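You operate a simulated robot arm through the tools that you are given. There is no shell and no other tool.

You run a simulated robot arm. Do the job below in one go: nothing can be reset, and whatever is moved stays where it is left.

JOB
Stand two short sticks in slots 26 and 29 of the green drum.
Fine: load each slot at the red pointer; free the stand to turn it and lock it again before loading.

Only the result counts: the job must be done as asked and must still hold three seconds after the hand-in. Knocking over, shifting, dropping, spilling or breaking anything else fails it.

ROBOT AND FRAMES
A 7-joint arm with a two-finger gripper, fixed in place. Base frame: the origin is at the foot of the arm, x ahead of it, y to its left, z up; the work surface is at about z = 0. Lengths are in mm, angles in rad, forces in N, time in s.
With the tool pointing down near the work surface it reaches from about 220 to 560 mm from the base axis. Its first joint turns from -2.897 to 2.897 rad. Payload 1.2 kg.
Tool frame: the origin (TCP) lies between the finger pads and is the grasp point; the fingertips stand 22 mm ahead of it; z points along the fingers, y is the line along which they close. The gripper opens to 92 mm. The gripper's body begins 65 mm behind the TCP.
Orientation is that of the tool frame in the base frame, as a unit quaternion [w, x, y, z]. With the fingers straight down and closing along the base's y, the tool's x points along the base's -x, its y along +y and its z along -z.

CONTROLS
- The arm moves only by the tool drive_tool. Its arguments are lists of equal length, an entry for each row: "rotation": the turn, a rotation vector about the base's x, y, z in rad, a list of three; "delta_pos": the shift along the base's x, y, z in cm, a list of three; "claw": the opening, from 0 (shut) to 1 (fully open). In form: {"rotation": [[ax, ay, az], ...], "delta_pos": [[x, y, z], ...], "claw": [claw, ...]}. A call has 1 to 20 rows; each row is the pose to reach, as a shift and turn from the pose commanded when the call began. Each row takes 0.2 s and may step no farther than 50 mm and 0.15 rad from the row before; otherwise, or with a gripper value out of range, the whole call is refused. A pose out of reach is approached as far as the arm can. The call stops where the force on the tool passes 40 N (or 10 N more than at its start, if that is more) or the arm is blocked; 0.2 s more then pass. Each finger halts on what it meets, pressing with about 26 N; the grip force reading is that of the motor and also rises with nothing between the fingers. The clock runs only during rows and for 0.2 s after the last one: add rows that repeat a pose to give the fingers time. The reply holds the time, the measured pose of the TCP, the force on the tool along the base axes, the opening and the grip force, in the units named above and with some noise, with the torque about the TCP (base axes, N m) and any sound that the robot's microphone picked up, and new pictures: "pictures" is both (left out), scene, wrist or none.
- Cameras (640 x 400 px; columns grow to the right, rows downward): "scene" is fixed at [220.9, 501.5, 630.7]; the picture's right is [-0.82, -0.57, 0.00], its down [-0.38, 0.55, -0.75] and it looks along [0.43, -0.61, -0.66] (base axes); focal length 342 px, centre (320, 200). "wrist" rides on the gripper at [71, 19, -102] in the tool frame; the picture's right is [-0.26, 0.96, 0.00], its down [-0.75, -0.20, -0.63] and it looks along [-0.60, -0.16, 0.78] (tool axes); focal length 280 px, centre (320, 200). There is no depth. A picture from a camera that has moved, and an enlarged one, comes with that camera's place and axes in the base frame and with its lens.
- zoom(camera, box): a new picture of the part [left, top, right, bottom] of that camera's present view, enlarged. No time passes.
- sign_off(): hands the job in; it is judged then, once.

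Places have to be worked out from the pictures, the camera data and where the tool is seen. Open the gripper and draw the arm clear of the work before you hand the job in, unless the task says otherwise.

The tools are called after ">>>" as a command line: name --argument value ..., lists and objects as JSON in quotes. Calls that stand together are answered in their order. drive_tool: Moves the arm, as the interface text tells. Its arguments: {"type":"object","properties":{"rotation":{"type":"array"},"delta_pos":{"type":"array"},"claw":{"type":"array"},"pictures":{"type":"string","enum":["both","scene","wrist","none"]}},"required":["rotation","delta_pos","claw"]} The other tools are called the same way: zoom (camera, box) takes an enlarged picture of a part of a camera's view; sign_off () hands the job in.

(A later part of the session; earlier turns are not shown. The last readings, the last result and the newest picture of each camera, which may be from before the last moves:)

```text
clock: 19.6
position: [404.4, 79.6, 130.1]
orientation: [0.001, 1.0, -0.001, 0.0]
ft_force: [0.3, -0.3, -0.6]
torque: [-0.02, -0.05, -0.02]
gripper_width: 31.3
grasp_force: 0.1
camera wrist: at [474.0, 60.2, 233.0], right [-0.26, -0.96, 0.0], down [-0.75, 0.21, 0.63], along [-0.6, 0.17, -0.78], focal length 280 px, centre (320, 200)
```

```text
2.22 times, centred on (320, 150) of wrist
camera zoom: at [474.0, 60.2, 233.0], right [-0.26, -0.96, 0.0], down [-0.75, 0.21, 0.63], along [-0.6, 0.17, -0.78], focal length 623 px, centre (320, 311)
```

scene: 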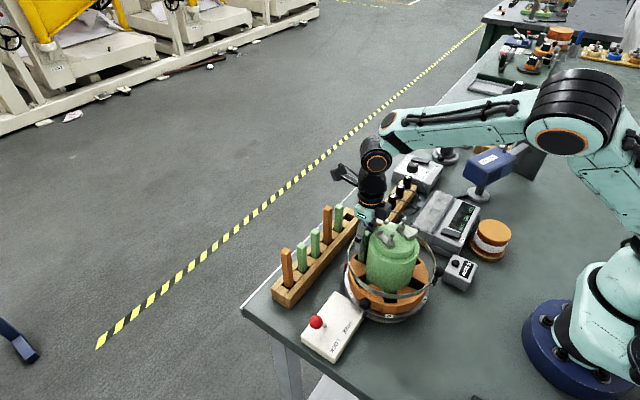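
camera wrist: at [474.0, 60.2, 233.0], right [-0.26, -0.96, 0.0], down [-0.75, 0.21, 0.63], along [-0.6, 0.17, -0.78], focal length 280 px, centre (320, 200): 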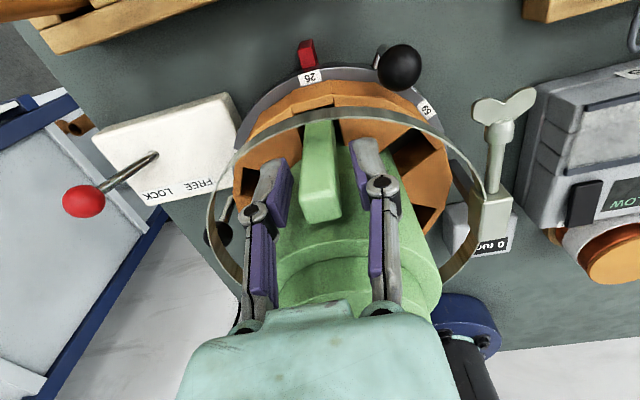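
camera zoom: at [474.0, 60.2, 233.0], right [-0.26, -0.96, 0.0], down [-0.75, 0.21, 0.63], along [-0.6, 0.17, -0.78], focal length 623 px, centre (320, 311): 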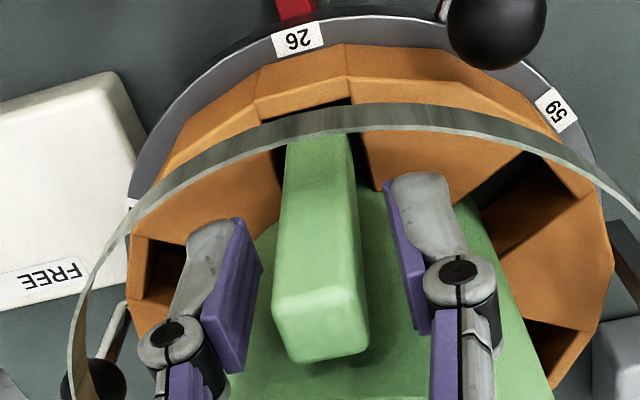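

The stick stands free in slot 26. I rise straight up and then look at it.

>>> drive_tool --rotation '[[0, 0, 0], [0, 0, 0], [0, 0, 0], [0, 0, 0], [0, 0, 0], [0, 0, 0], [0, 0, 0], [0, 0, 0]]' --delta_pos '[[0, 0, 1], [0, 0, 3], [0, 0, 6], [0, 0, 10], [0, 0, 14], [0, 0, 18], [0, 0, 20], [0, 0, 20]]' --claw '[0.34, 0.34, 0.34, 0.34, 0.34, 0.34, 0.34, 0.34]' --pictures "both"

>>> zoom --camera "wrist" --box '[220, 30, 420, 200]'

>>> zoom --camera "scene" --box '[290, 200, 460, 360]'

```text
clock: 21.4
position: [406.0, 78.8, 330.7]
orientation: [0.0, 1.0, -0.001, 0.0]
ft_force: [-0.7, -0.5, -0.1]
torque: [-0.02, 0.0, 0.02]
gripper_width: 31.3
grasp_force: 0.1
camera wrist: at [475.2, 59.3, 432.7], right [-0.26, -0.96, 0.0], down [-0.75, 0.21, 0.62], along [-0.6, 0.16, -0.78], focal length 280 px, centre (320, 200)
```

scene: 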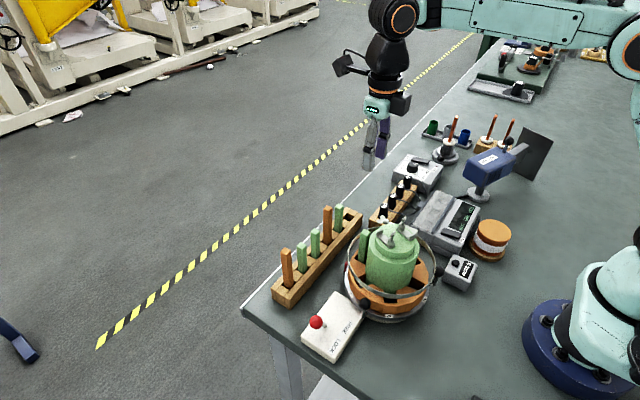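
wrist: 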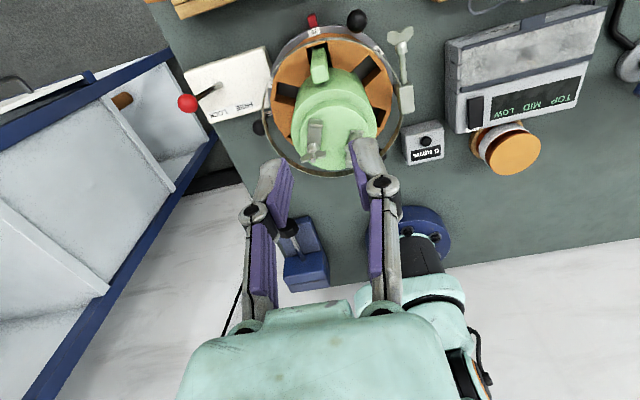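

```text
2.35 times, centred on (320, 115) of wrist
camera zoom: at [475.2, 59.3, 432.7], right [-0.26, -0.96, 0.0], down [-0.75, 0.21, 0.62], along [-0.6, 0.16, -0.78], focal length 660 px, centre (320, 400)
```

zoom: 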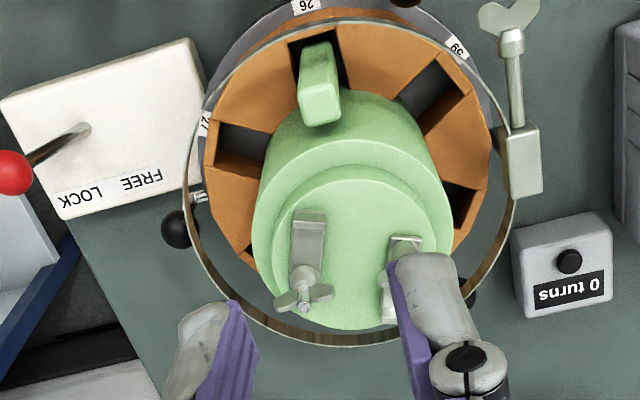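

```text
2.50 times, centred on (375, 280) of scene
camera zoom: at [220.9, 501.5, 630.7], right [-0.82, -0.57, 0.0], down [-0.38, 0.55, -0.75], along [0.43, -0.61, -0.66], focal length 854 px, centre (182, 0)
```

zoom: 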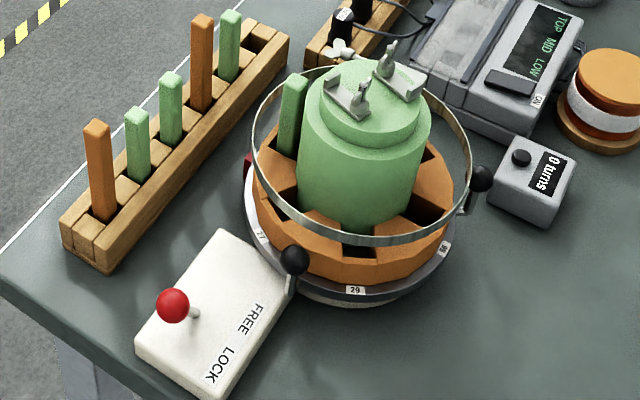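

Slot 26 is loaded. Next the lever: its red ball is near (397, 254, 79), pivoting about y≈225. I go above its +y side with the fingers closed.

>>> drive_tool --rotation '[[0, 0, 0], [0, 0, 0], [0, 0, 0], [0, 0, 0], [0, 0, 0], [0, 0, 0], [0, 0, 0], [0, 0, 0]]' --delta_pos '[[-0.1, 3, 0], [-0.3, 7, 0], [-0.5, 11.5, 0], [-0.7, 16, -2], [-0.75, 19.5, -6], [-0.75, 21, -10], [-0.75, 21, -14], [-0.75, 21, -14]]' --claw '[0.2, 0, 0, 0, 0, 0, 0, 0]' --pictures "both"

>>> zoom --camera "wrist" --box '[220, 60, 460, 220]'

```text
refused: row 5 steps farther than a row can; nothing moved
```

```text
2.50 times, centred on (340, 140) of wrist
camera zoom: at [475.2, 59.3, 432.7], right [-0.26, -0.96, 0.0], down [-0.75, 0.21, 0.62], along [-0.6, 0.16, -0.78], focal length 701 px, centre (270, 350)
```

zoom: 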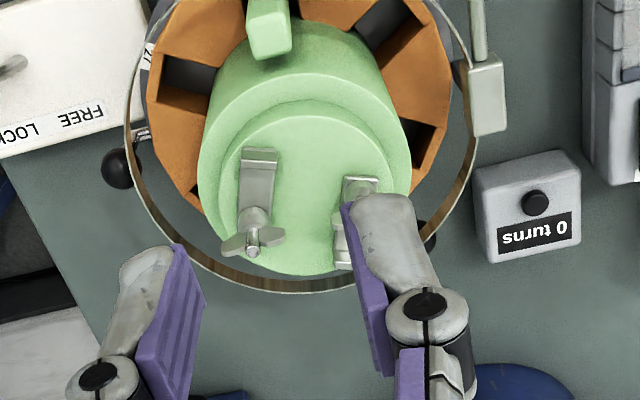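

One row's step was too long, so nothing moved; I resend with smaller steps.

>>> drive_tool --rotation '[[0, 0, 0], [0, 0, 0], [0, 0, 0], [0, 0, 0], [0, 0, 0], [0, 0, 0], [0, 0, 0], [0, 0, 0], [0, 0, 0], [0, 0, 0]]' --delta_pos '[[-0.1, 3, 0], [-0.3, 7, 0], [-0.5, 11, 0], [-0.7, 15, 0], [-0.75, 18.5, 0], [-0.75, 21, -1], [-0.75, 21, -5], [-0.75, 21, -9.5], [-0.75, 21, -14], [-0.75, 21, -14]]' --claw '[0.2, 0, 0, 0, 0, 0, 0, 0, 0, 0]' --pictures "both"

>>> zoom --camera "wrist" --box '[240, 60, 480, 220]'

```text
clock: 23.6
position: [396.7, 289.3, 191.1]
orientation: [0.0, 1.0, 0.0, 0.0]
ft_force: [-0.2, 0.8, -0.1]
torque: [0.03, -0.01, -0.01]
gripper_width: 0.1
grasp_force: 25.5
camera wrist: at [465.7, 269.4, 293.1], right [-0.26, -0.96, 0.0], down [-0.75, 0.21, 0.62], along [-0.6, 0.17, -0.78], focal length 280 px, centre (320, 200)
```

scene: 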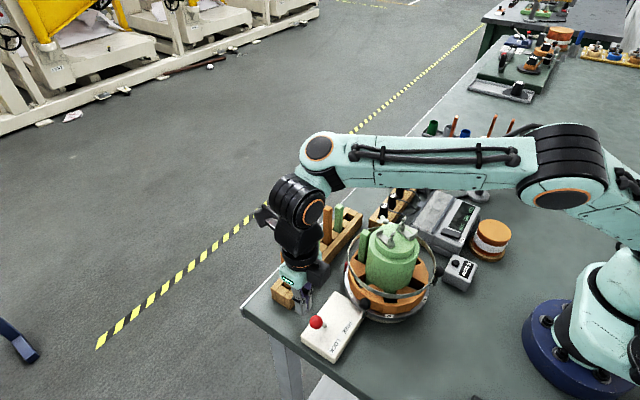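
wrist: 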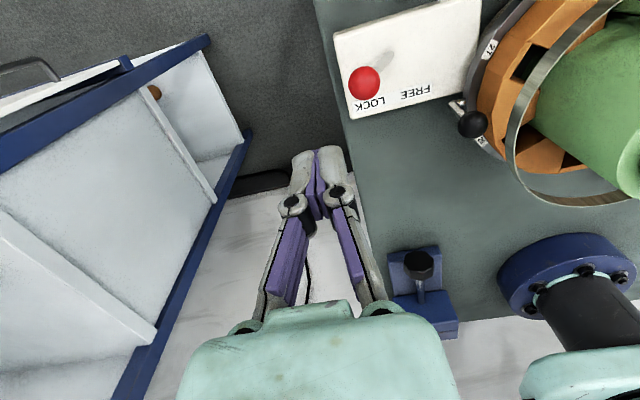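

```text
2.50 times, centred on (360, 140) of wrist
camera zoom: at [465.7, 269.4, 293.1], right [-0.26, -0.96, 0.0], down [-0.75, 0.21, 0.62], along [-0.6, 0.17, -0.78], focal length 701 px, centre (220, 350)
```

zoom: 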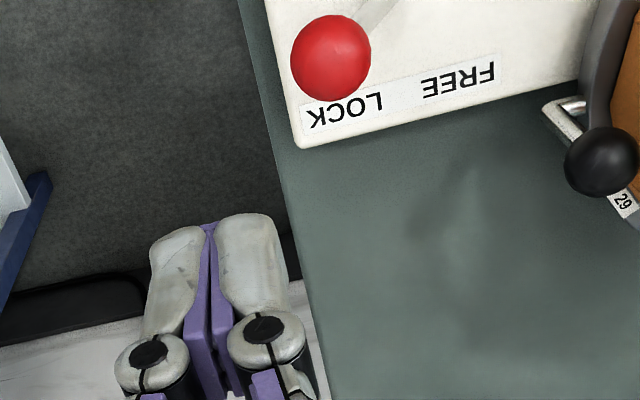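

The ball measures about (401, 255.5). I shift +3 mm in x, descend beside it to TCP z≈88, then push it in −y toward FREE.

>>> drive_tool --rotation '[[0, 0, 0], [0, 0, 0], [0, 0, 0], [0, 0, 0], [0, 0, 0]]' --delta_pos '[[0.3, 0, -2], [0.3, 0, -5], [0.3, 0, -8], [0.3, 0, -10.3], [0.3, 0, -10.3]]' --claw '[0, 0, 0, 0, 0]' --pictures "both"

>>> drive_tool --rotation '[[0, 0, 0], [0, 0, 0], [0, 0, 0], [0, 0, 0], [0, 0, 0], [0, 0, 0], [0, 0, 0], [0, 0, 0], [0, 0, 0]]' --delta_pos '[[0, -0.8, 0], [0, -1.6, 0], [0, -2.4, 0], [0, -3.2, 0], [0, -4.0, 0], [0, -4.8, 0], [0, -5.6, 0], [0, -6.4, 0], [0, -6.4, 0]]' --claw '[0, 0, 0, 0, 0, 0, 0, 0, 0]' --pictures "both"

>>> zoom --camera "scene" --box '[260, 220, 420, 370]'

```text
clock: 24.8
position: [400.9, 288.7, 87.8]
orientation: [0.0, 1.0, -0.001, 0.0]
ft_force: [0.3, -1.3, 0.3]
torque: [0.0, -0.01, -0.03]
gripper_width: 0.0
grasp_force: 25.9
camera wrist: at [470.3, 269.8, 189.4], right [-0.26, -0.96, 0.0], down [-0.75, 0.21, 0.62], along [-0.6, 0.17, -0.78], focal length 280 px, centre (320, 200)
```

scene: 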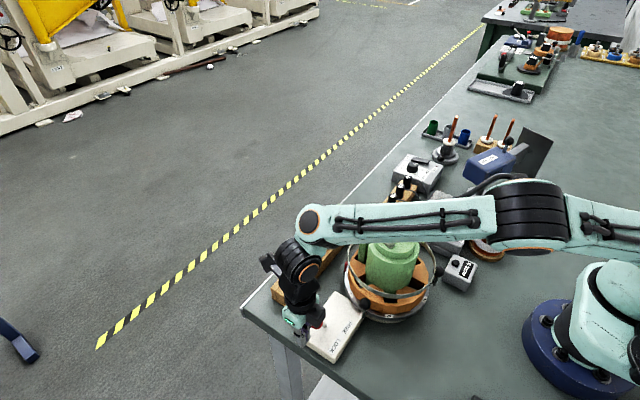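
wrist: 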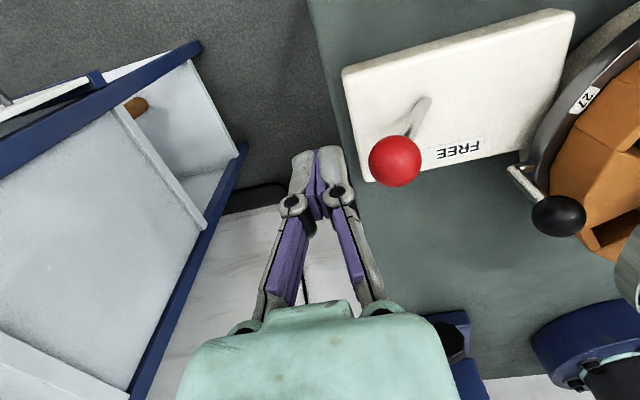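

```text
clock: 26.8
position: [401.1, 226.8, 88.8]
orientation: [0.001, 1.0, 0.0, 0.0]
ft_force: [1.1, 1.1, -0.3]
torque: [-0.03, -0.01, -0.02]
gripper_width: 0.0
grasp_force: 25.9
camera wrist: at [470.3, 206.7, 189.5], right [-0.26, -0.96, 0.0], down [-0.75, 0.21, 0.62], along [-0.6, 0.17, -0.78], focal length 280 px, centre (320, 200)
```

scene: 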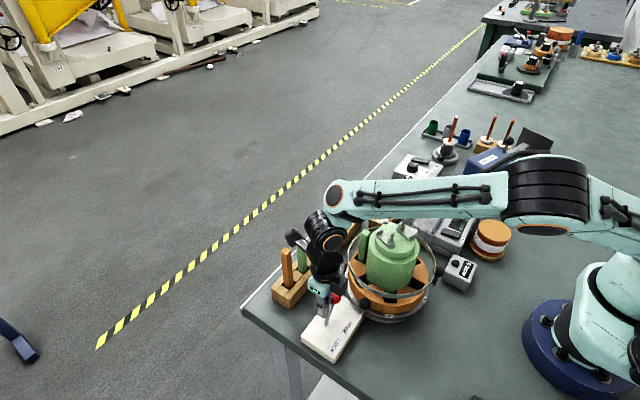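
wrist: 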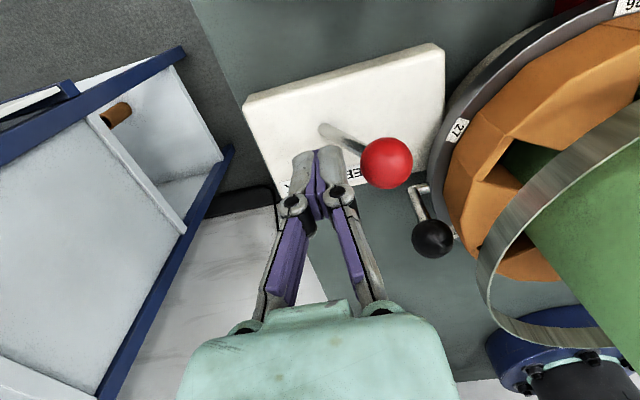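

```text
2.67 times, centred on (340, 295) of scene
camera zoom: at [220.9, 501.5, 630.7], right [-0.82, -0.57, 0.0], down [-0.38, 0.55, -0.75], along [0.43, -0.61, -0.66], focal length 911 px, centre (267, -53)
```

zoom: 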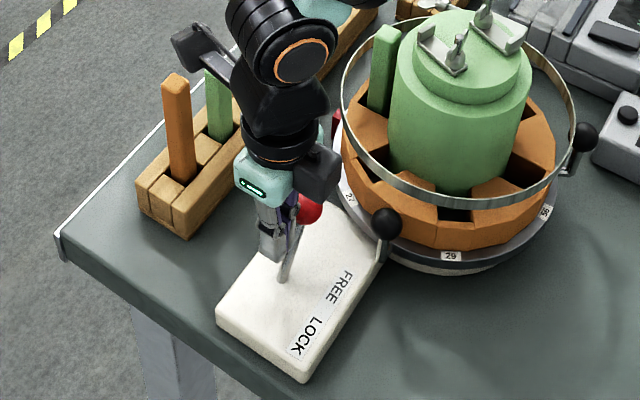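

The lever snapped over to FREE (ball now at y≈195). I rise clear, then turn the wrist back (yaw −150°) while moving toward the handle knob on the robot side of the drum.

>>> drive_tool --rotation '[[0, 0, 0], [0, 0, 0], [0, 0, 0], [0, 0, 0], [0, 0, 0], [0, 0, -0.14], [0, 0, -0.28], [0, 0, -0.42], [0, 0, -0.56], [0, 0, -0.7], [0, 0, -0.84], [0, 0, -0.98], [0, 0, -1.12], [0, 0, -1.26], [0, 0, -1.4], [0, 0, -1.54], [0, 0, -1.68], [0, 0, -1.82]]' --delta_pos '[[0, 0.3, 2], [0, 0.5, 6], [0, 0.5, 10.5], [0, 0.5, 15], [0, 0.5, 20], [-0.7, 0, 20], [-1.4, -1, 20], [-2.1, -2, 20], [-2.8, -3, 20], [-3.5, -4, 20], [-4.2, -5, 20], [-4.9, -6, 20], [-5.6, -7, 20], [-6.3, -8, 20], [-7.0, -9, 20], [-7.7, -10, 20], [-8.4, -11, 20], [-9.1, -12, 20]]' --claw '[0, 0, 0, 0, 0, 0.2, 0.45, 0.45, 0.45, 0.45, 0.45, 0.45, 0.45, 0.45, 0.45, 0.45, 0.45, 0.45]' --pictures "none"

>>> drive_tool --rotation '[[0, 0, -0.14], [0, 0, -0.28], [0, 0, -0.42], [0, 0, -0.56], [0, 0, -0.7], [0, 0, -0.798], [0, 0, -0.798]]' --delta_pos '[[-0.9, -1.3, 0], [-1.8, -2.6, 0], [-2.7, -3.9, 0], [-3.6, -5.2, 0], [-4.5, -6.5, -1], [-5.1, -7.5, -3], [-5.1, -7.5, -3]]' --claw '[0.45, 0.45, 0.45, 0.45, 0.45, 0.45, 0.45]' --pictures "both"

>>> zoom --camera "wrist" --box '[220, 30, 460, 220]'

>>> zoom --camera "scene" --box '[290, 200, 460, 360]'

```text
clock: 30.6
position: [308.4, 105.1, 287.7]
orientation: [0.001, -0.612, 0.791, 0.0]
ft_force: [0.3, -0.7, 0.3]
torque: [0.02, -0.01, 0.01]
gripper_width: 41.5
grasp_force: 0.1
```

```text
clock: 32.2
position: [258.7, 30.2, 258.6]
orientation: [0.0, -0.257, 0.966, 0.0]
ft_force: [-0.1, -0.3, 0.7]
torque: [-0.02, -0.02, 0.01]
gripper_width: 41.5
grasp_force: 0.0
camera wrist: at [186.5, 11.6, 360.8], right [-0.25, 0.97, 0.0], down [0.76, 0.2, 0.63], along [0.6, 0.16, -0.78], focal length 280 px, centre (320, 200)
```

scene: 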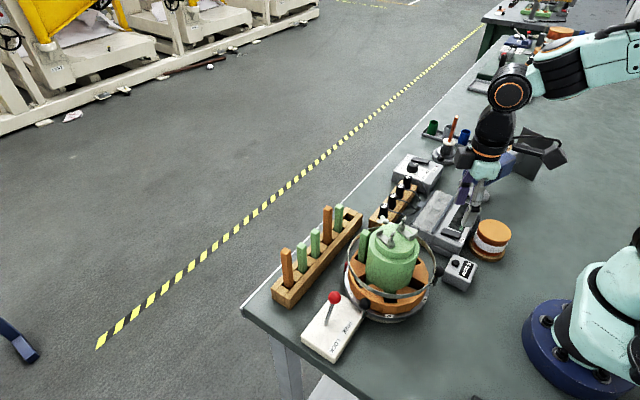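
wrist: 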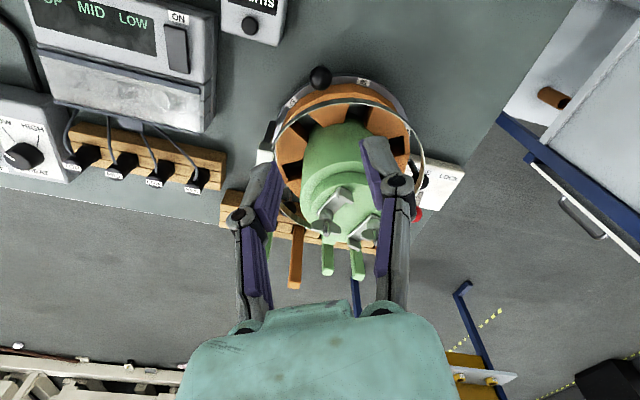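

```text
2.11 times, centred on (340, 125) of wrist
camera zoom: at [186.5, 11.6, 360.8], right [-0.25, 0.97, 0.0], down [0.76, 0.2, 0.63], along [0.6, 0.16, -0.78], focal length 590 px, centre (278, 358)
```

zoom: 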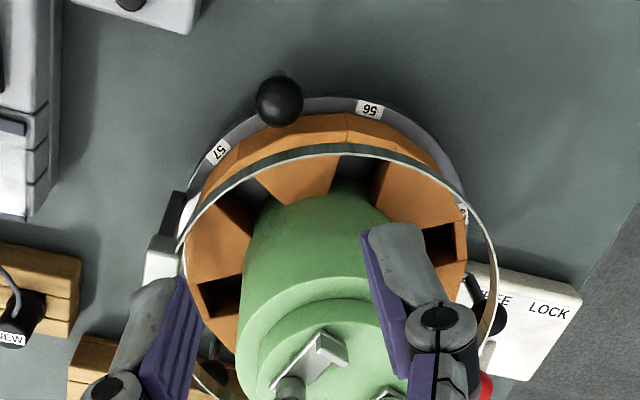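

```text
2.50 times, centred on (375, 280) of scene
camera zoom: at [220.9, 501.5, 630.7], right [-0.82, -0.57, 0.0], down [-0.38, 0.55, -0.75], along [0.43, -0.61, -0.66], focal length 854 px, centre (182, 0)
```

zoom: 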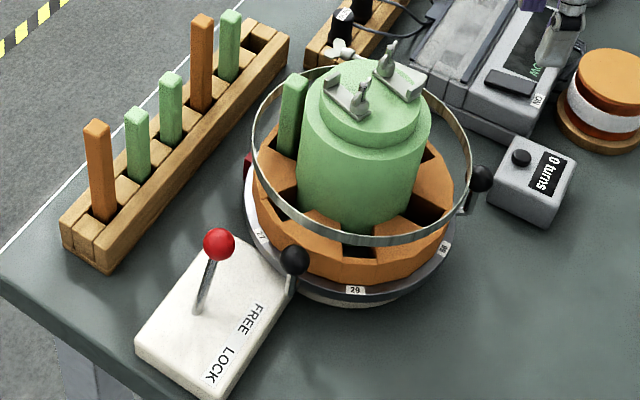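

The lever is confirmed at FREE. The handle knob is at about (259.6, 31.8, 82), r≈97.5 from the drum centre, directly under the tool. I descend around it with the fingers set tangentially, about 4 mm outward to keep off the hoop.

>>> drive_tool --rotation '[[0, 0, 0], [0, 0, 0], [0, 0, 0], [0, 0, 0], [0, 0, 0], [0, 0, 0], [0, 0, 0]]' --delta_pos '[[-0.17, -0.1, -3], [-0.17, -0.1, -7], [-0.17, -0.1, -11], [-0.17, -0.1, -14], [-0.17, -0.1, -16], [-0.17, -0.1, -17.4], [-0.17, -0.1, -17.4]]' --claw '[0.45, 0.45, 0.45, 0.45, 0.45, 0.45, 0.45]' --pictures "both"

>>> zoom --camera "wrist" --box '[220, 80, 440, 260]'

>>> zoom --camera "scene" --box '[360, 200, 500, 330]'

```text
clock: 33.8
position: [254.8, 31.5, 82.4]
orientation: [0.0, -0.257, 0.966, 0.0]
ft_force: [0.4, -0.7, 0.3]
torque: [-0.01, 0.02, 0.02]
gripper_width: 41.4
grasp_force: 0.0
camera wrist: at [183.4, 11.6, 185.7], right [-0.25, 0.97, 0.0], down [0.75, 0.2, 0.63], along [0.6, 0.16, -0.78], focal length 280 px, centre (320, 200)
```

scene: 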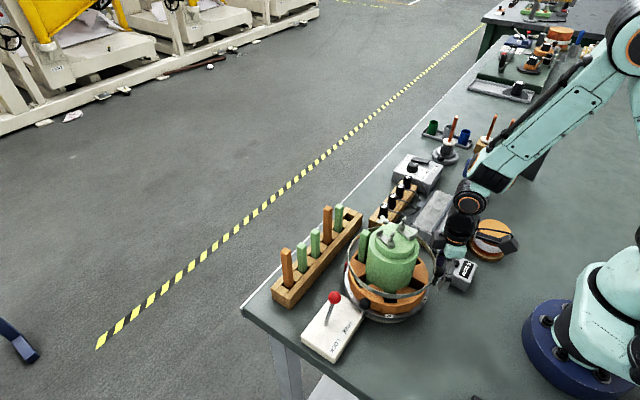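
wrist: 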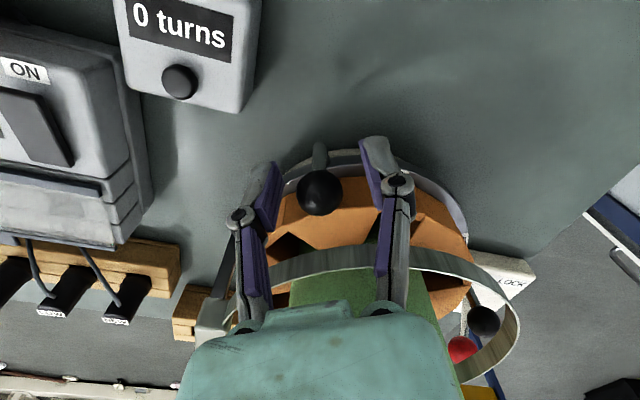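

```text
2.22 times, centred on (330, 170) of wrist
camera zoom: at [183.4, 11.6, 185.7], right [-0.25, 0.97, 0.0], down [0.75, 0.2, 0.63], along [0.6, 0.16, -0.78], focal length 623 px, centre (298, 267)
```

zoom: 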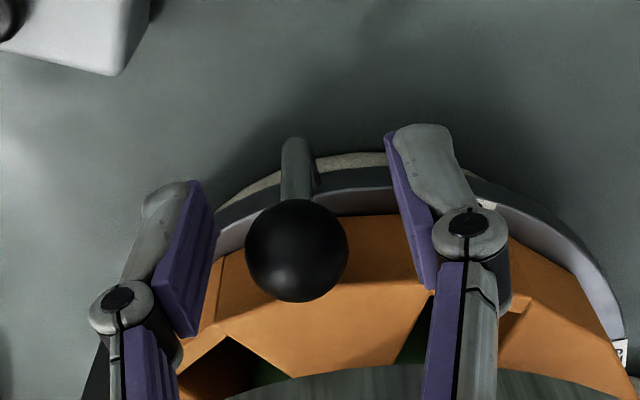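

```text
3.08 times, centred on (430, 265) of scene
camera zoom: at [220.9, 501.5, 630.7], right [-0.82, -0.57, 0.0], down [-0.38, 0.55, -0.75], along [0.43, -0.61, -0.66], focal length 1052 px, centre (-18, 0)
```

zoom: 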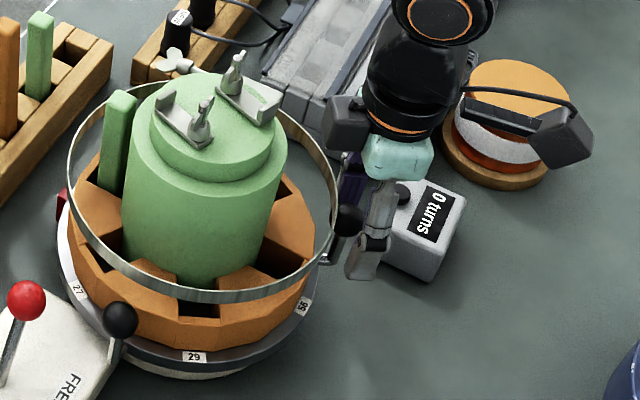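

The knob sits between the fingers and the hoop is well clear. I move 2 mm inward and close on the knob.

>>> drive_tool --rotation '[[0, 0, 0], [0, 0, 0], [0, 0, 0], [0, 0, 0]]' --delta_pos '[[0.17, 0.1, 0], [0.17, 0.1, 0], [0.17, 0.1, 0], [0.17, 0.1, 0]]' --claw '[0.45, 0.15, 0.15, 0.15]' --pictures "wrist"

```text
clock: 34.8
position: [258.3, 30.8, 83.3]
orientation: [0.001, -0.258, 0.966, 0.0]
ft_force: [-1.7, -2.3, 15.7]
torque: [-0.09, 0.1, -0.01]
gripper_width: 20.5
grasp_force: 27.7
camera wrist: at [186.1, 12.5, 186.1], right [-0.25, 0.97, 0.0], down [0.75, 0.2, 0.63], along [0.61, 0.16, -0.78], focal length 280 px, centre (320, 200)
```

wrist: 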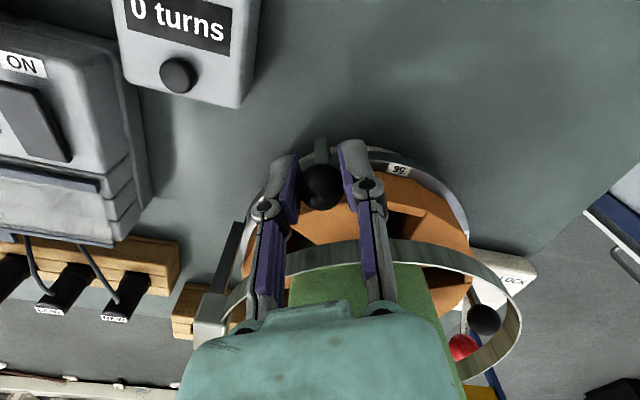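

The knob is gripped at 20.5 mm, with a vertical load. I loosen to a snug cage (23 mm) and make a small trial turn clockwise about the drum centre.

>>> drive_tool --rotation '[[0, 0, 0], [0, 0, 0], [0, 0, -0.07], [0, 0, -0.14], [0, 0, -0.21], [0, 0, -0.21]]' --delta_pos '[[0, 0, 0], [0, 0, 0], [-0.324, 0.615, 0], [-0.604, 1.251, 0], [-0.838, 1.905, 0], [-0.838, 1.905, 0]]' --claw '[0.25, 0.25, 0.25, 0.25, 0.25, 0.25]' --pictures "both"

>>> zoom --camera "scene" --box '[330, 200, 470, 330]'

```text
clock: 36.2
position: [250.0, 50.5, 83.9]
orientation: [0.0, -0.155, 0.988, 0.0]
ft_force: [0.0, -0.5, -0.3]
torque: [0.01, -0.01, -0.01]
gripper_width: 23.2
grasp_force: 0.2
camera wrist: at [175.1, 46.8, 186.2], right [-0.05, 1.0, 0.0], down [0.78, 0.04, 0.63], along [0.62, 0.03, -0.78], focal length 280 px, centre (320, 200)
```

scene: 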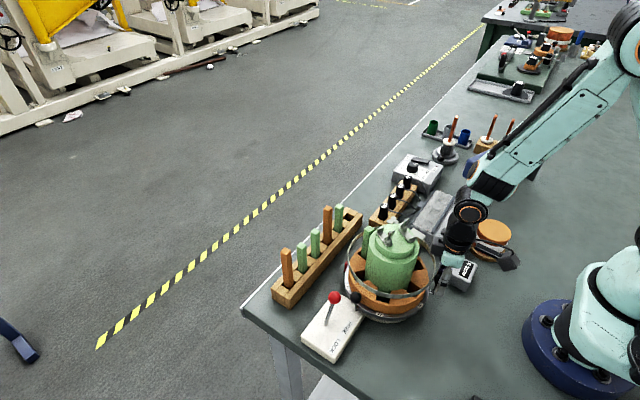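
wrist: 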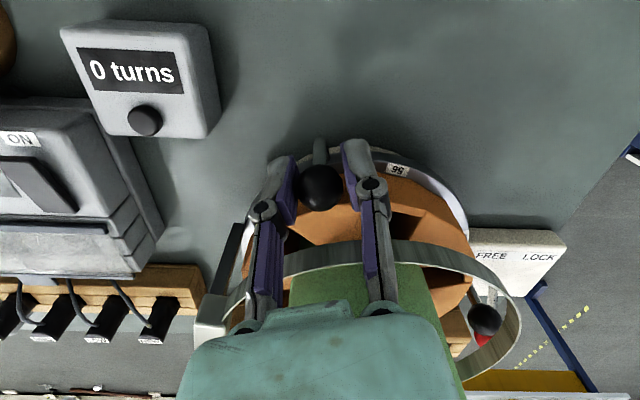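

```text
3.08 times, centred on (400, 265) of scene
camera zoom: at [220.9, 501.5, 630.7], right [-0.82, -0.57, 0.0], down [-0.38, 0.55, -0.75], along [0.43, -0.61, -0.66], focal length 1052 px, centre (74, 0)
```

zoom: 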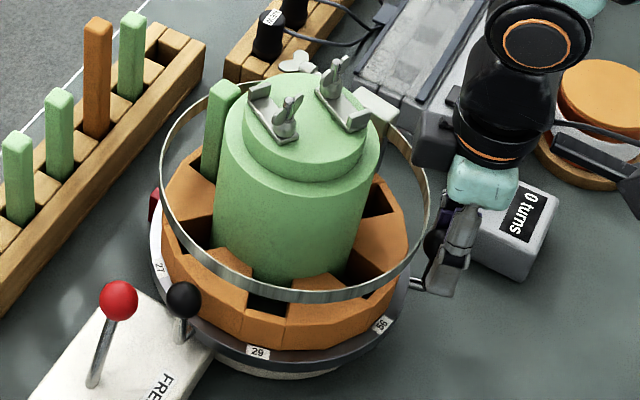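

The whole stand, including the hoop and clamp, turns with the knob at negligible force and the stick stays put. I continue the clockwise arc to about 60°.

>>> drive_tool --rotation '[[0, 0, -0.07], [0, 0, -0.14], [0, 0, -0.21], [0, 0, -0.28], [0, 0, -0.35], [0, 0, -0.42], [0, 0, -0.49], [0, 0, -0.56], [0, 0, -0.63], [0, 0, -0.7], [0, 0, -0.77], [0, 0, -0.84], [0, 0, -0.84]]' --delta_pos '[[-0.189, 0.669, 0], [-0.33, 1.35, 0], [-0.423, 2.038, 0], [-0.468, 2.732, 0], [-0.464, 3.427, 0], [-0.412, 4.12, 0], [-0.311, 4.807, 0], [-0.162, 5.486, 0], [0.033, 6.153, 0], [0.275, 6.805, 0], [0.562, 7.438, 0], [0.893, 8.049, 0], [0.893, 8.049, 0]]' --claw '[0.25, 0.25, 0.25, 0.25, 0.25, 0.25, 0.25, 0.25, 0.25, 0.25, 0.25, 0.25, 0.25]' --pictures "both"

>>> zoom --camera "scene" --box '[310, 190, 470, 340]'

```text
clock: 39.0
position: [258.3, 131.8, 82.5]
orientation: [0.0, 0.261, 0.965, 0.0]
ft_force: [0.0, -0.2, 0.0]
torque: [-0.01, 0.01, 0.0]
gripper_width: 22.7
grasp_force: 0.0
camera wrist: at [206.0, 182.6, 185.7], right [0.71, 0.7, 0.0], down [0.55, -0.56, 0.63], along [0.44, -0.45, -0.78], focal length 280 px, centre (320, 200)
```

scene: 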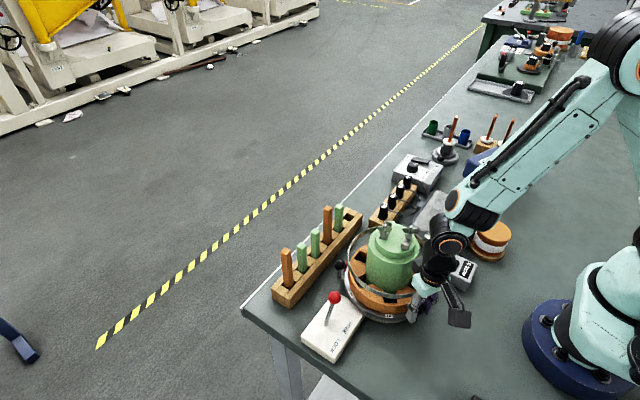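
wrist: 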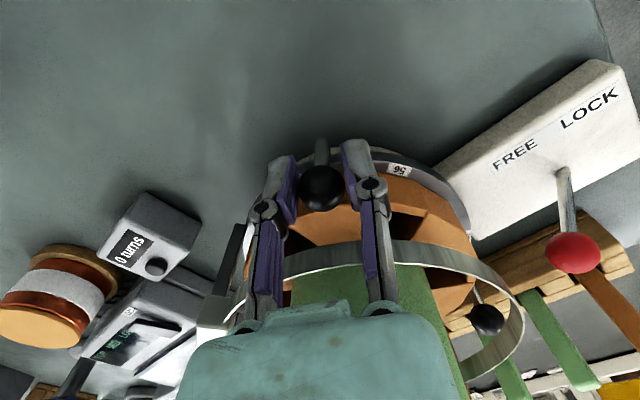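

```text
2.67 times, centred on (390, 265) of scene
camera zoom: at [220.9, 501.5, 630.7], right [-0.82, -0.57, 0.0], down [-0.38, 0.55, -0.75], along [0.43, -0.61, -0.66], focal length 911 px, centre (133, 27)
```

zoom: 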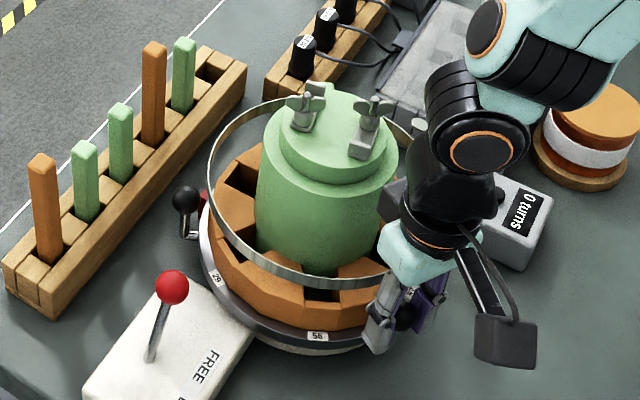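

Halfway (60°) with no resisting force. I continue the arc to a full 120°, holding back the last few degrees of wrist yaw to stay off the joint limit.

>>> drive_tool --rotation '[[0, 0, -0.07], [0, 0, -0.14], [0, 0, -0.21], [0, 0, -0.28], [0, 0, -0.35], [0, 0, -0.42], [0, 0, -0.49], [0, 0, -0.56], [0, 0, -0.63], [0, 0, -0.7], [0, 0, -0.77], [0, 0, -0.84], [0, 0, -0.91], [0, 0, -0.96], [0, 0, -0.99], [0, 0, -0.99]]' --delta_pos '[[0.372, 0.587, 0], [0.784, 1.146, 0], [1.235, 1.675, 0], [1.722, 2.172, 0], [2.242, 2.633, 0], [2.793, 3.056, 0], [3.372, 3.44, 0], [3.977, 3.783, 0], [4.604, 4.082, 0], [5.25, 4.337, 0], [5.913, 4.546, 0], [6.589, 4.708, 0], [7.275, 4.822, 0], [7.967, 4.888, 0], [8.661, 4.906, 0], [8.661, 4.906, 0]]' --claw '[0.25, 0.25, 0.25, 0.25, 0.25, 0.25, 0.25, 0.25, 0.25, 0.25, 0.25, 0.25, 0.25, 0.25, 0.25, 0.25]' --pictures "both"

>>> zoom --camera "scene" --box '[310, 190, 470, 340]'

>>> zoom --camera "wrist" --box '[220, 80, 440, 260]'

```text
clock: 42.4
position: [344.6, 178.7, 84.0]
orientation: [0.0, 0.689, 0.724, 0.0]
ft_force: [0.1, 0.2, 0.1]
torque: [0.05, 0.0, 0.0]
gripper_width: 23.0
grasp_force: 0.1
camera wrist: at [360.0, 251.3, 185.8], right [0.98, -0.21, 0.0], down [-0.17, -0.76, 0.63], along [-0.13, -0.61, -0.78], focal length 280 px, centre (320, 200)
```

scene: 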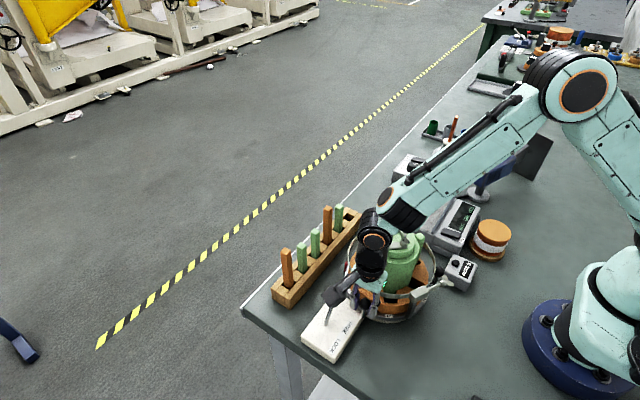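
wrist: 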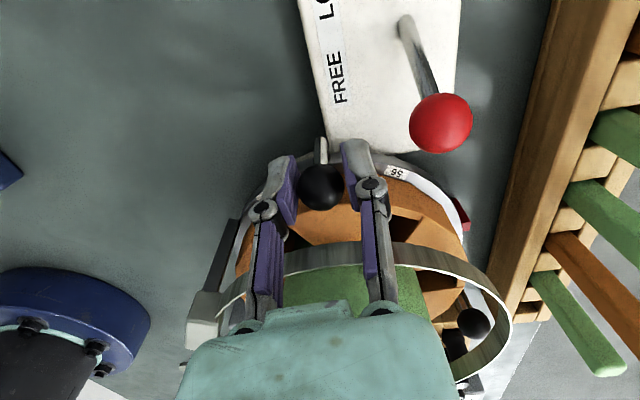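

```text
2.67 times, centred on (390, 265) of scene
camera zoom: at [220.9, 501.5, 630.7], right [-0.82, -0.57, 0.0], down [-0.38, 0.55, -0.75], along [0.43, -0.61, -0.66], focal length 911 px, centre (133, 27)
```

zoom: 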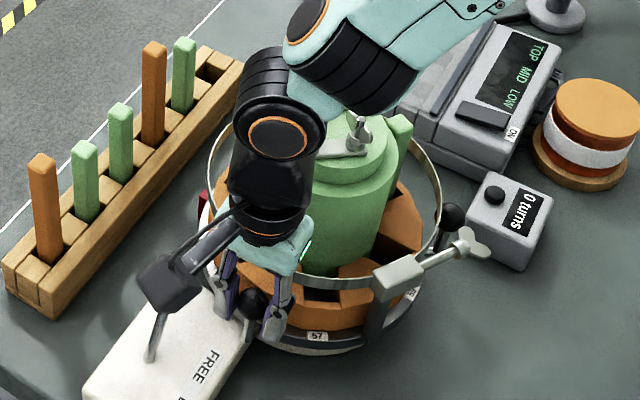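

```text
2.22 times, centred on (330, 170) of wrist
camera zoom: at [360.0, 251.3, 185.8], right [0.98, -0.21, 0.0], down [-0.17, -0.76, 0.63], along [-0.13, -0.61, -0.78], focal length 623 px, centre (298, 267)
```

zoom: 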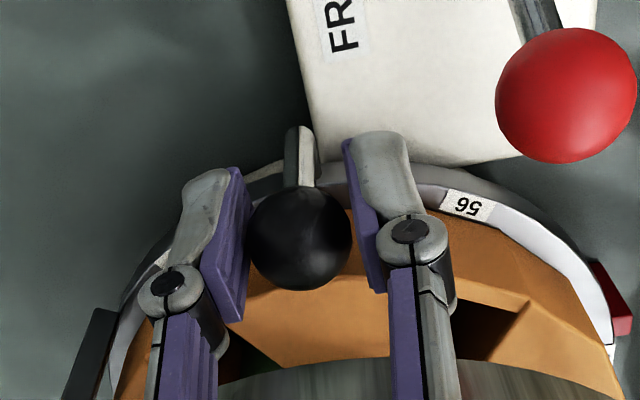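

The stand turned about 120° with no load and the knob is at the 90° position. I open slightly, rise straight up, and check slot 29's alignment with the pointer.

>>> drive_tool --rotation '[[0, 0, 0], [0, 0, 0], [0, 0, 0], [0, 0, 0], [0, 0, 0], [0, 0, 0], [0, 0, 0], [0, 0, 0], [0, 0, 0]]' --delta_pos '[[0, 0, 0], [0, 0, 0.5], [0, 0, 3], [0, 0, 7], [0, 0, 11.5], [1, 0, 16], [3, 0, 20], [5.5, 1, 23], [5.5, 1, 23]]' --claw '[0.34, 0.34, 0.34, 0.34, 0.34, 0.34, 0.34, 0.34, 0.34]' --pictures "both"

>>> zoom --camera "wrist" --box '[230, 20, 430, 190]'

>>> zoom --camera "scene" --box '[310, 190, 470, 340]'

```text
clock: 44.4
position: [401.1, 190.5, 313.5]
orientation: [0.0, 0.689, 0.725, 0.0]
ft_force: [-0.2, 0.3, 0.3]
torque: [-0.02, 0.0, 0.02]
gripper_width: 31.3
grasp_force: 0.1
camera wrist: at [415.5, 262.5, 416.1], right [0.98, -0.21, 0.0], down [-0.16, -0.76, 0.63], along [-0.13, -0.61, -0.78], focal length 280 px, centre (320, 200)
```

scene: 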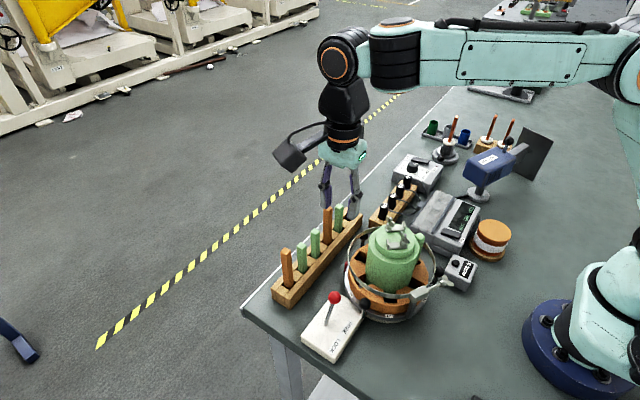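
wrist: 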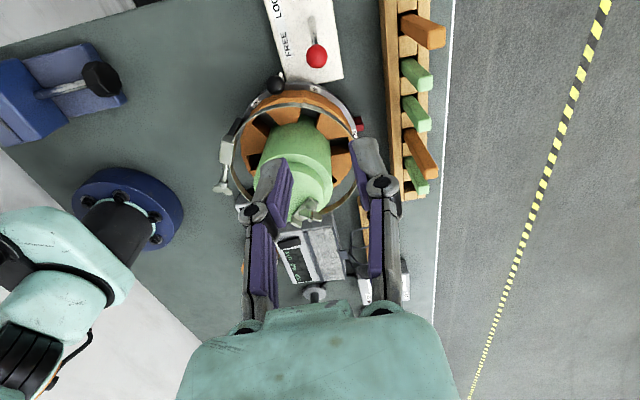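

```text
2.35 times, centred on (330, 105) of wrist
camera zoom: at [415.5, 262.5, 416.1], right [0.98, -0.21, 0.0], down [-0.16, -0.76, 0.63], along [-0.13, -0.61, -0.78], focal length 660 px, centre (296, 424)
```

zoom: 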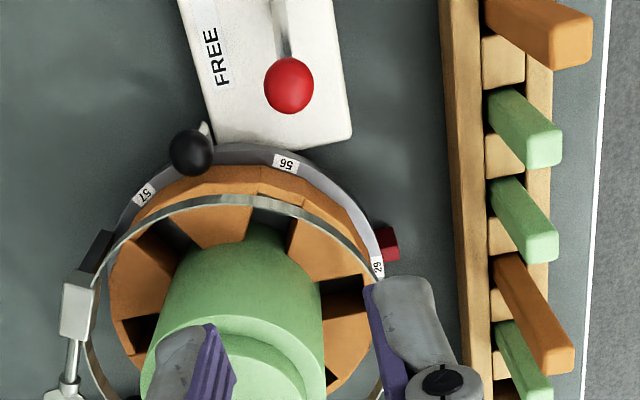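

```text
2.67 times, centred on (390, 265) of scene
camera zoom: at [220.9, 501.5, 630.7], right [-0.82, -0.57, 0.0], down [-0.38, 0.55, -0.75], along [0.43, -0.61, -0.66], focal length 911 px, centre (133, 27)
```

zoom: 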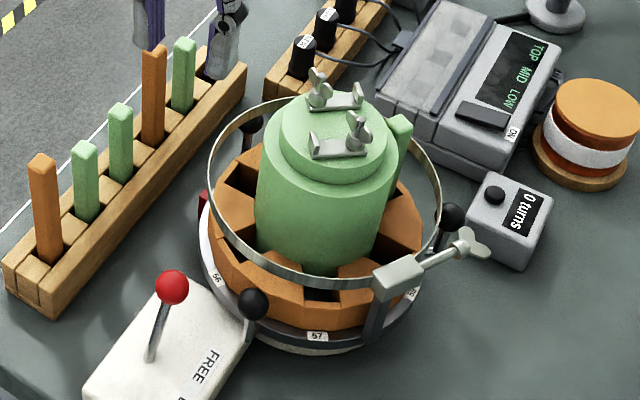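

Label 29 is now next to the red pointer; I zoom closely to judge the remaining angular error.

>>> zoom --camera "wrist" --box '[325, 100, 385, 150]'

>>> zoom --camera "wrist" --box '[270, 70, 370, 140]'

```text
8.00 times, centred on (355, 125) of wrist
camera zoom: at [415.5, 262.5, 416.1], right [0.98, -0.21, 0.0], down [-0.16, -0.76, 0.63], along [-0.13, -0.61, -0.78], focal length 2243 px, centre (40, 800)
```

zoom: 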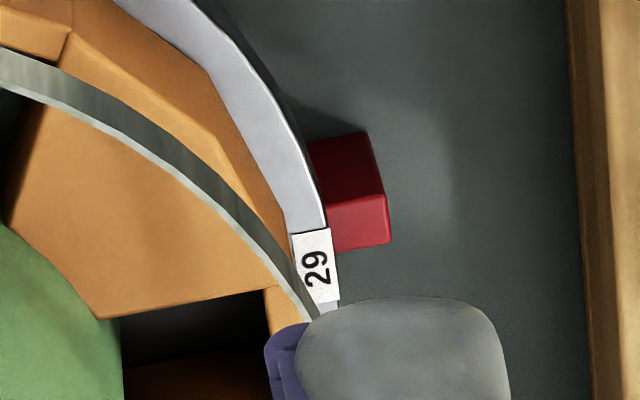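

```text
5.71 times, centred on (320, 105) of wrist
camera zoom: at [415.5, 262.5, 416.1], right [0.98, -0.21, 0.0], down [-0.16, -0.76, 0.63], along [-0.13, -0.61, -0.78], focal length 1602 px, centre (320, 743)
```

zoom: 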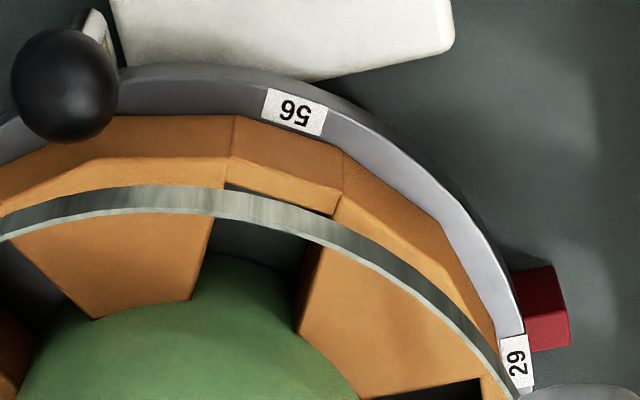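

To measure the angle precisely I compare with the fixed scene camera: the label and knob pattern should repeat exactly as in the initial locked state.

>>> zoom --camera "scene" --box '[340, 215, 440, 325]'

>>> zoom --camera "scene" --box '[340, 280, 430, 330]'

```text
3.64 times, centred on (390, 270) of scene
camera zoom: at [220.9, 501.5, 630.7], right [-0.82, -0.57, 0.0], down [-0.38, 0.55, -0.75], along [0.43, -0.61, -0.66], focal length 1243 px, centre (66, -54)
```

zoom: 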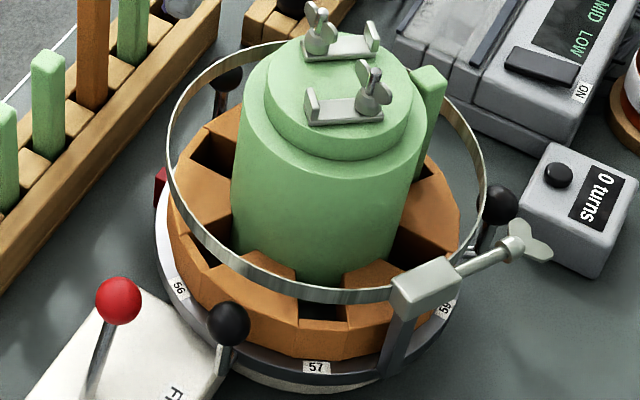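

```text
7.11 times, centred on (385, 305) of scene
camera zoom: at [220.9, 501.5, 630.7], right [-0.82, -0.57, 0.0], down [-0.38, 0.55, -0.75], along [0.43, -0.61, -0.66], focal length 2430 px, centre (-142, -547)
```

zoom: 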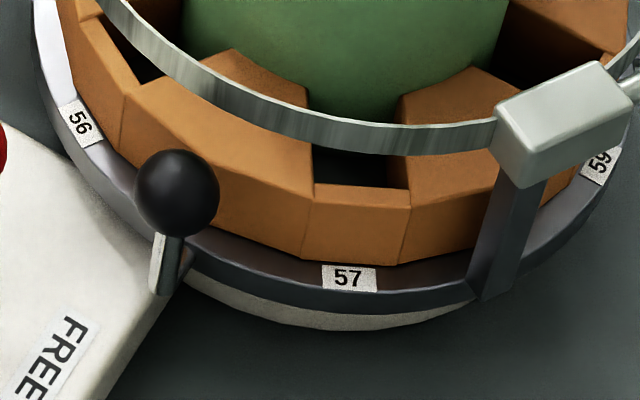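

The pattern matches the initial locked state to within a pixel, so slot 29 is exactly at the pointer. Now I lock: closed fingers go down just on the −y side of the red ball at (398, 194.5).

>>> drive_tool --rotation '[[0, 0, 0], [0, 0, 0], [0, 0, 0], [0, 0, 0], [0, 0, 0], [0, 0, 0], [0, 0, 0]]' --delta_pos '[[0.1, -1, 0], [0.1, -2.05, -3], [0.1, -2.05, -7.5], [0.1, -2.05, -12], [0.1, -2.05, -16], [0.1, -2.05, -18], [0.1, -2.05, -18]]' --claw '[0, 0, 0, 0, 0, 0, 0]' --pictures "both"

>>> zoom --camera "wrist" --box '[220, 60, 460, 260]'

>>> zoom --camera "scene" --box '[310, 200, 450, 340]'

```text
clock: 46.0
position: [403.0, 169.1, 132.6]
orientation: [0.001, 0.689, 0.725, 0.0]
ft_force: [0.1, 0.1, -0.2]
torque: [-0.02, 0.01, -0.02]
gripper_width: 0.1
grasp_force: 26.3
camera wrist: at [417.7, 242.2, 233.8], right [0.98, -0.21, 0.0], down [-0.17, -0.76, 0.62], along [-0.13, -0.61, -0.78], focal length 280 px, centre (320, 200)
```

scene: 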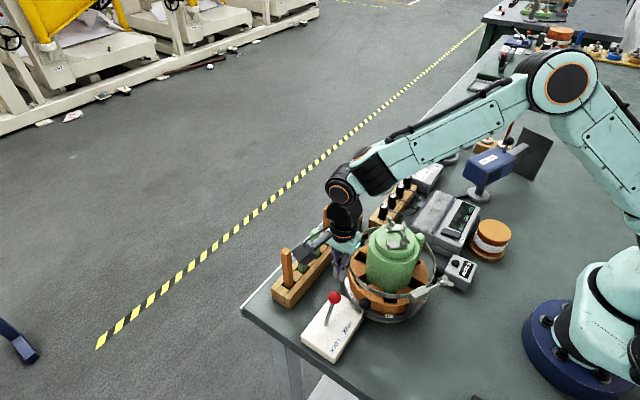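
wrist: 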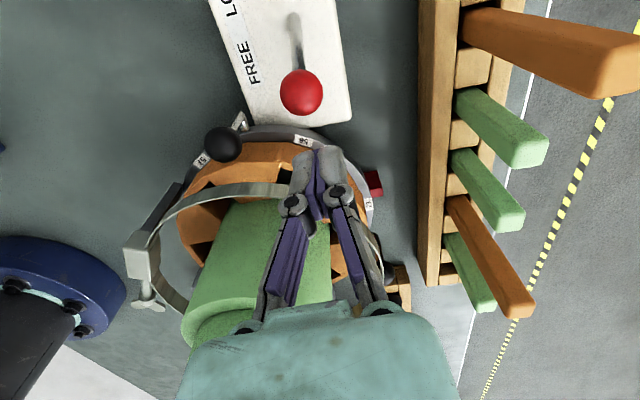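

```text
2.00 times, centred on (340, 160) of wrist
camera zoom: at [417.7, 242.2, 233.8], right [0.98, -0.21, 0.0], down [-0.17, -0.76, 0.62], along [-0.13, -0.61, -0.78], focal length 561 px, centre (280, 280)
```

zoom: 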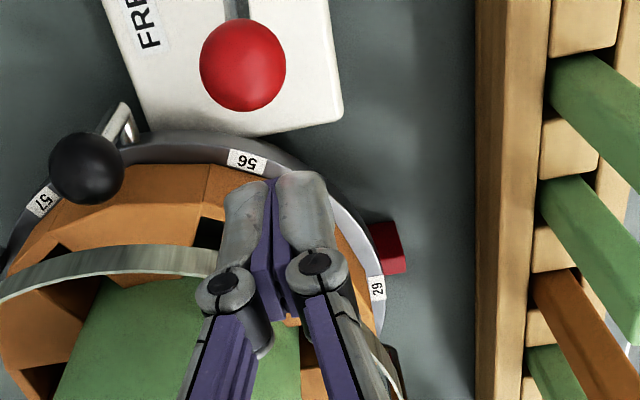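

```text
2.86 times, centred on (380, 270) of scene
camera zoom: at [220.9, 501.5, 630.7], right [-0.82, -0.57, 0.0], down [-0.38, 0.55, -0.75], along [0.43, -0.61, -0.66], focal length 976 px, centre (149, 0)
```

zoom: 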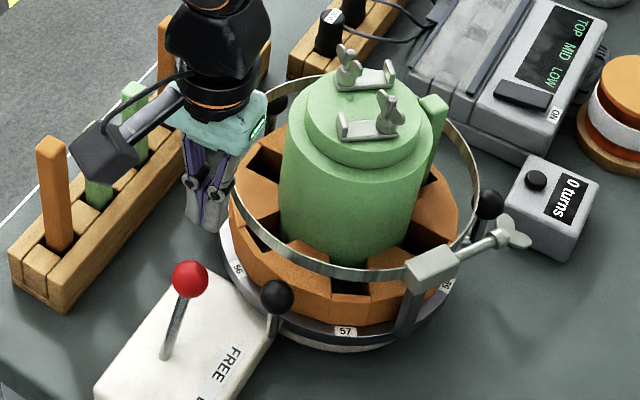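

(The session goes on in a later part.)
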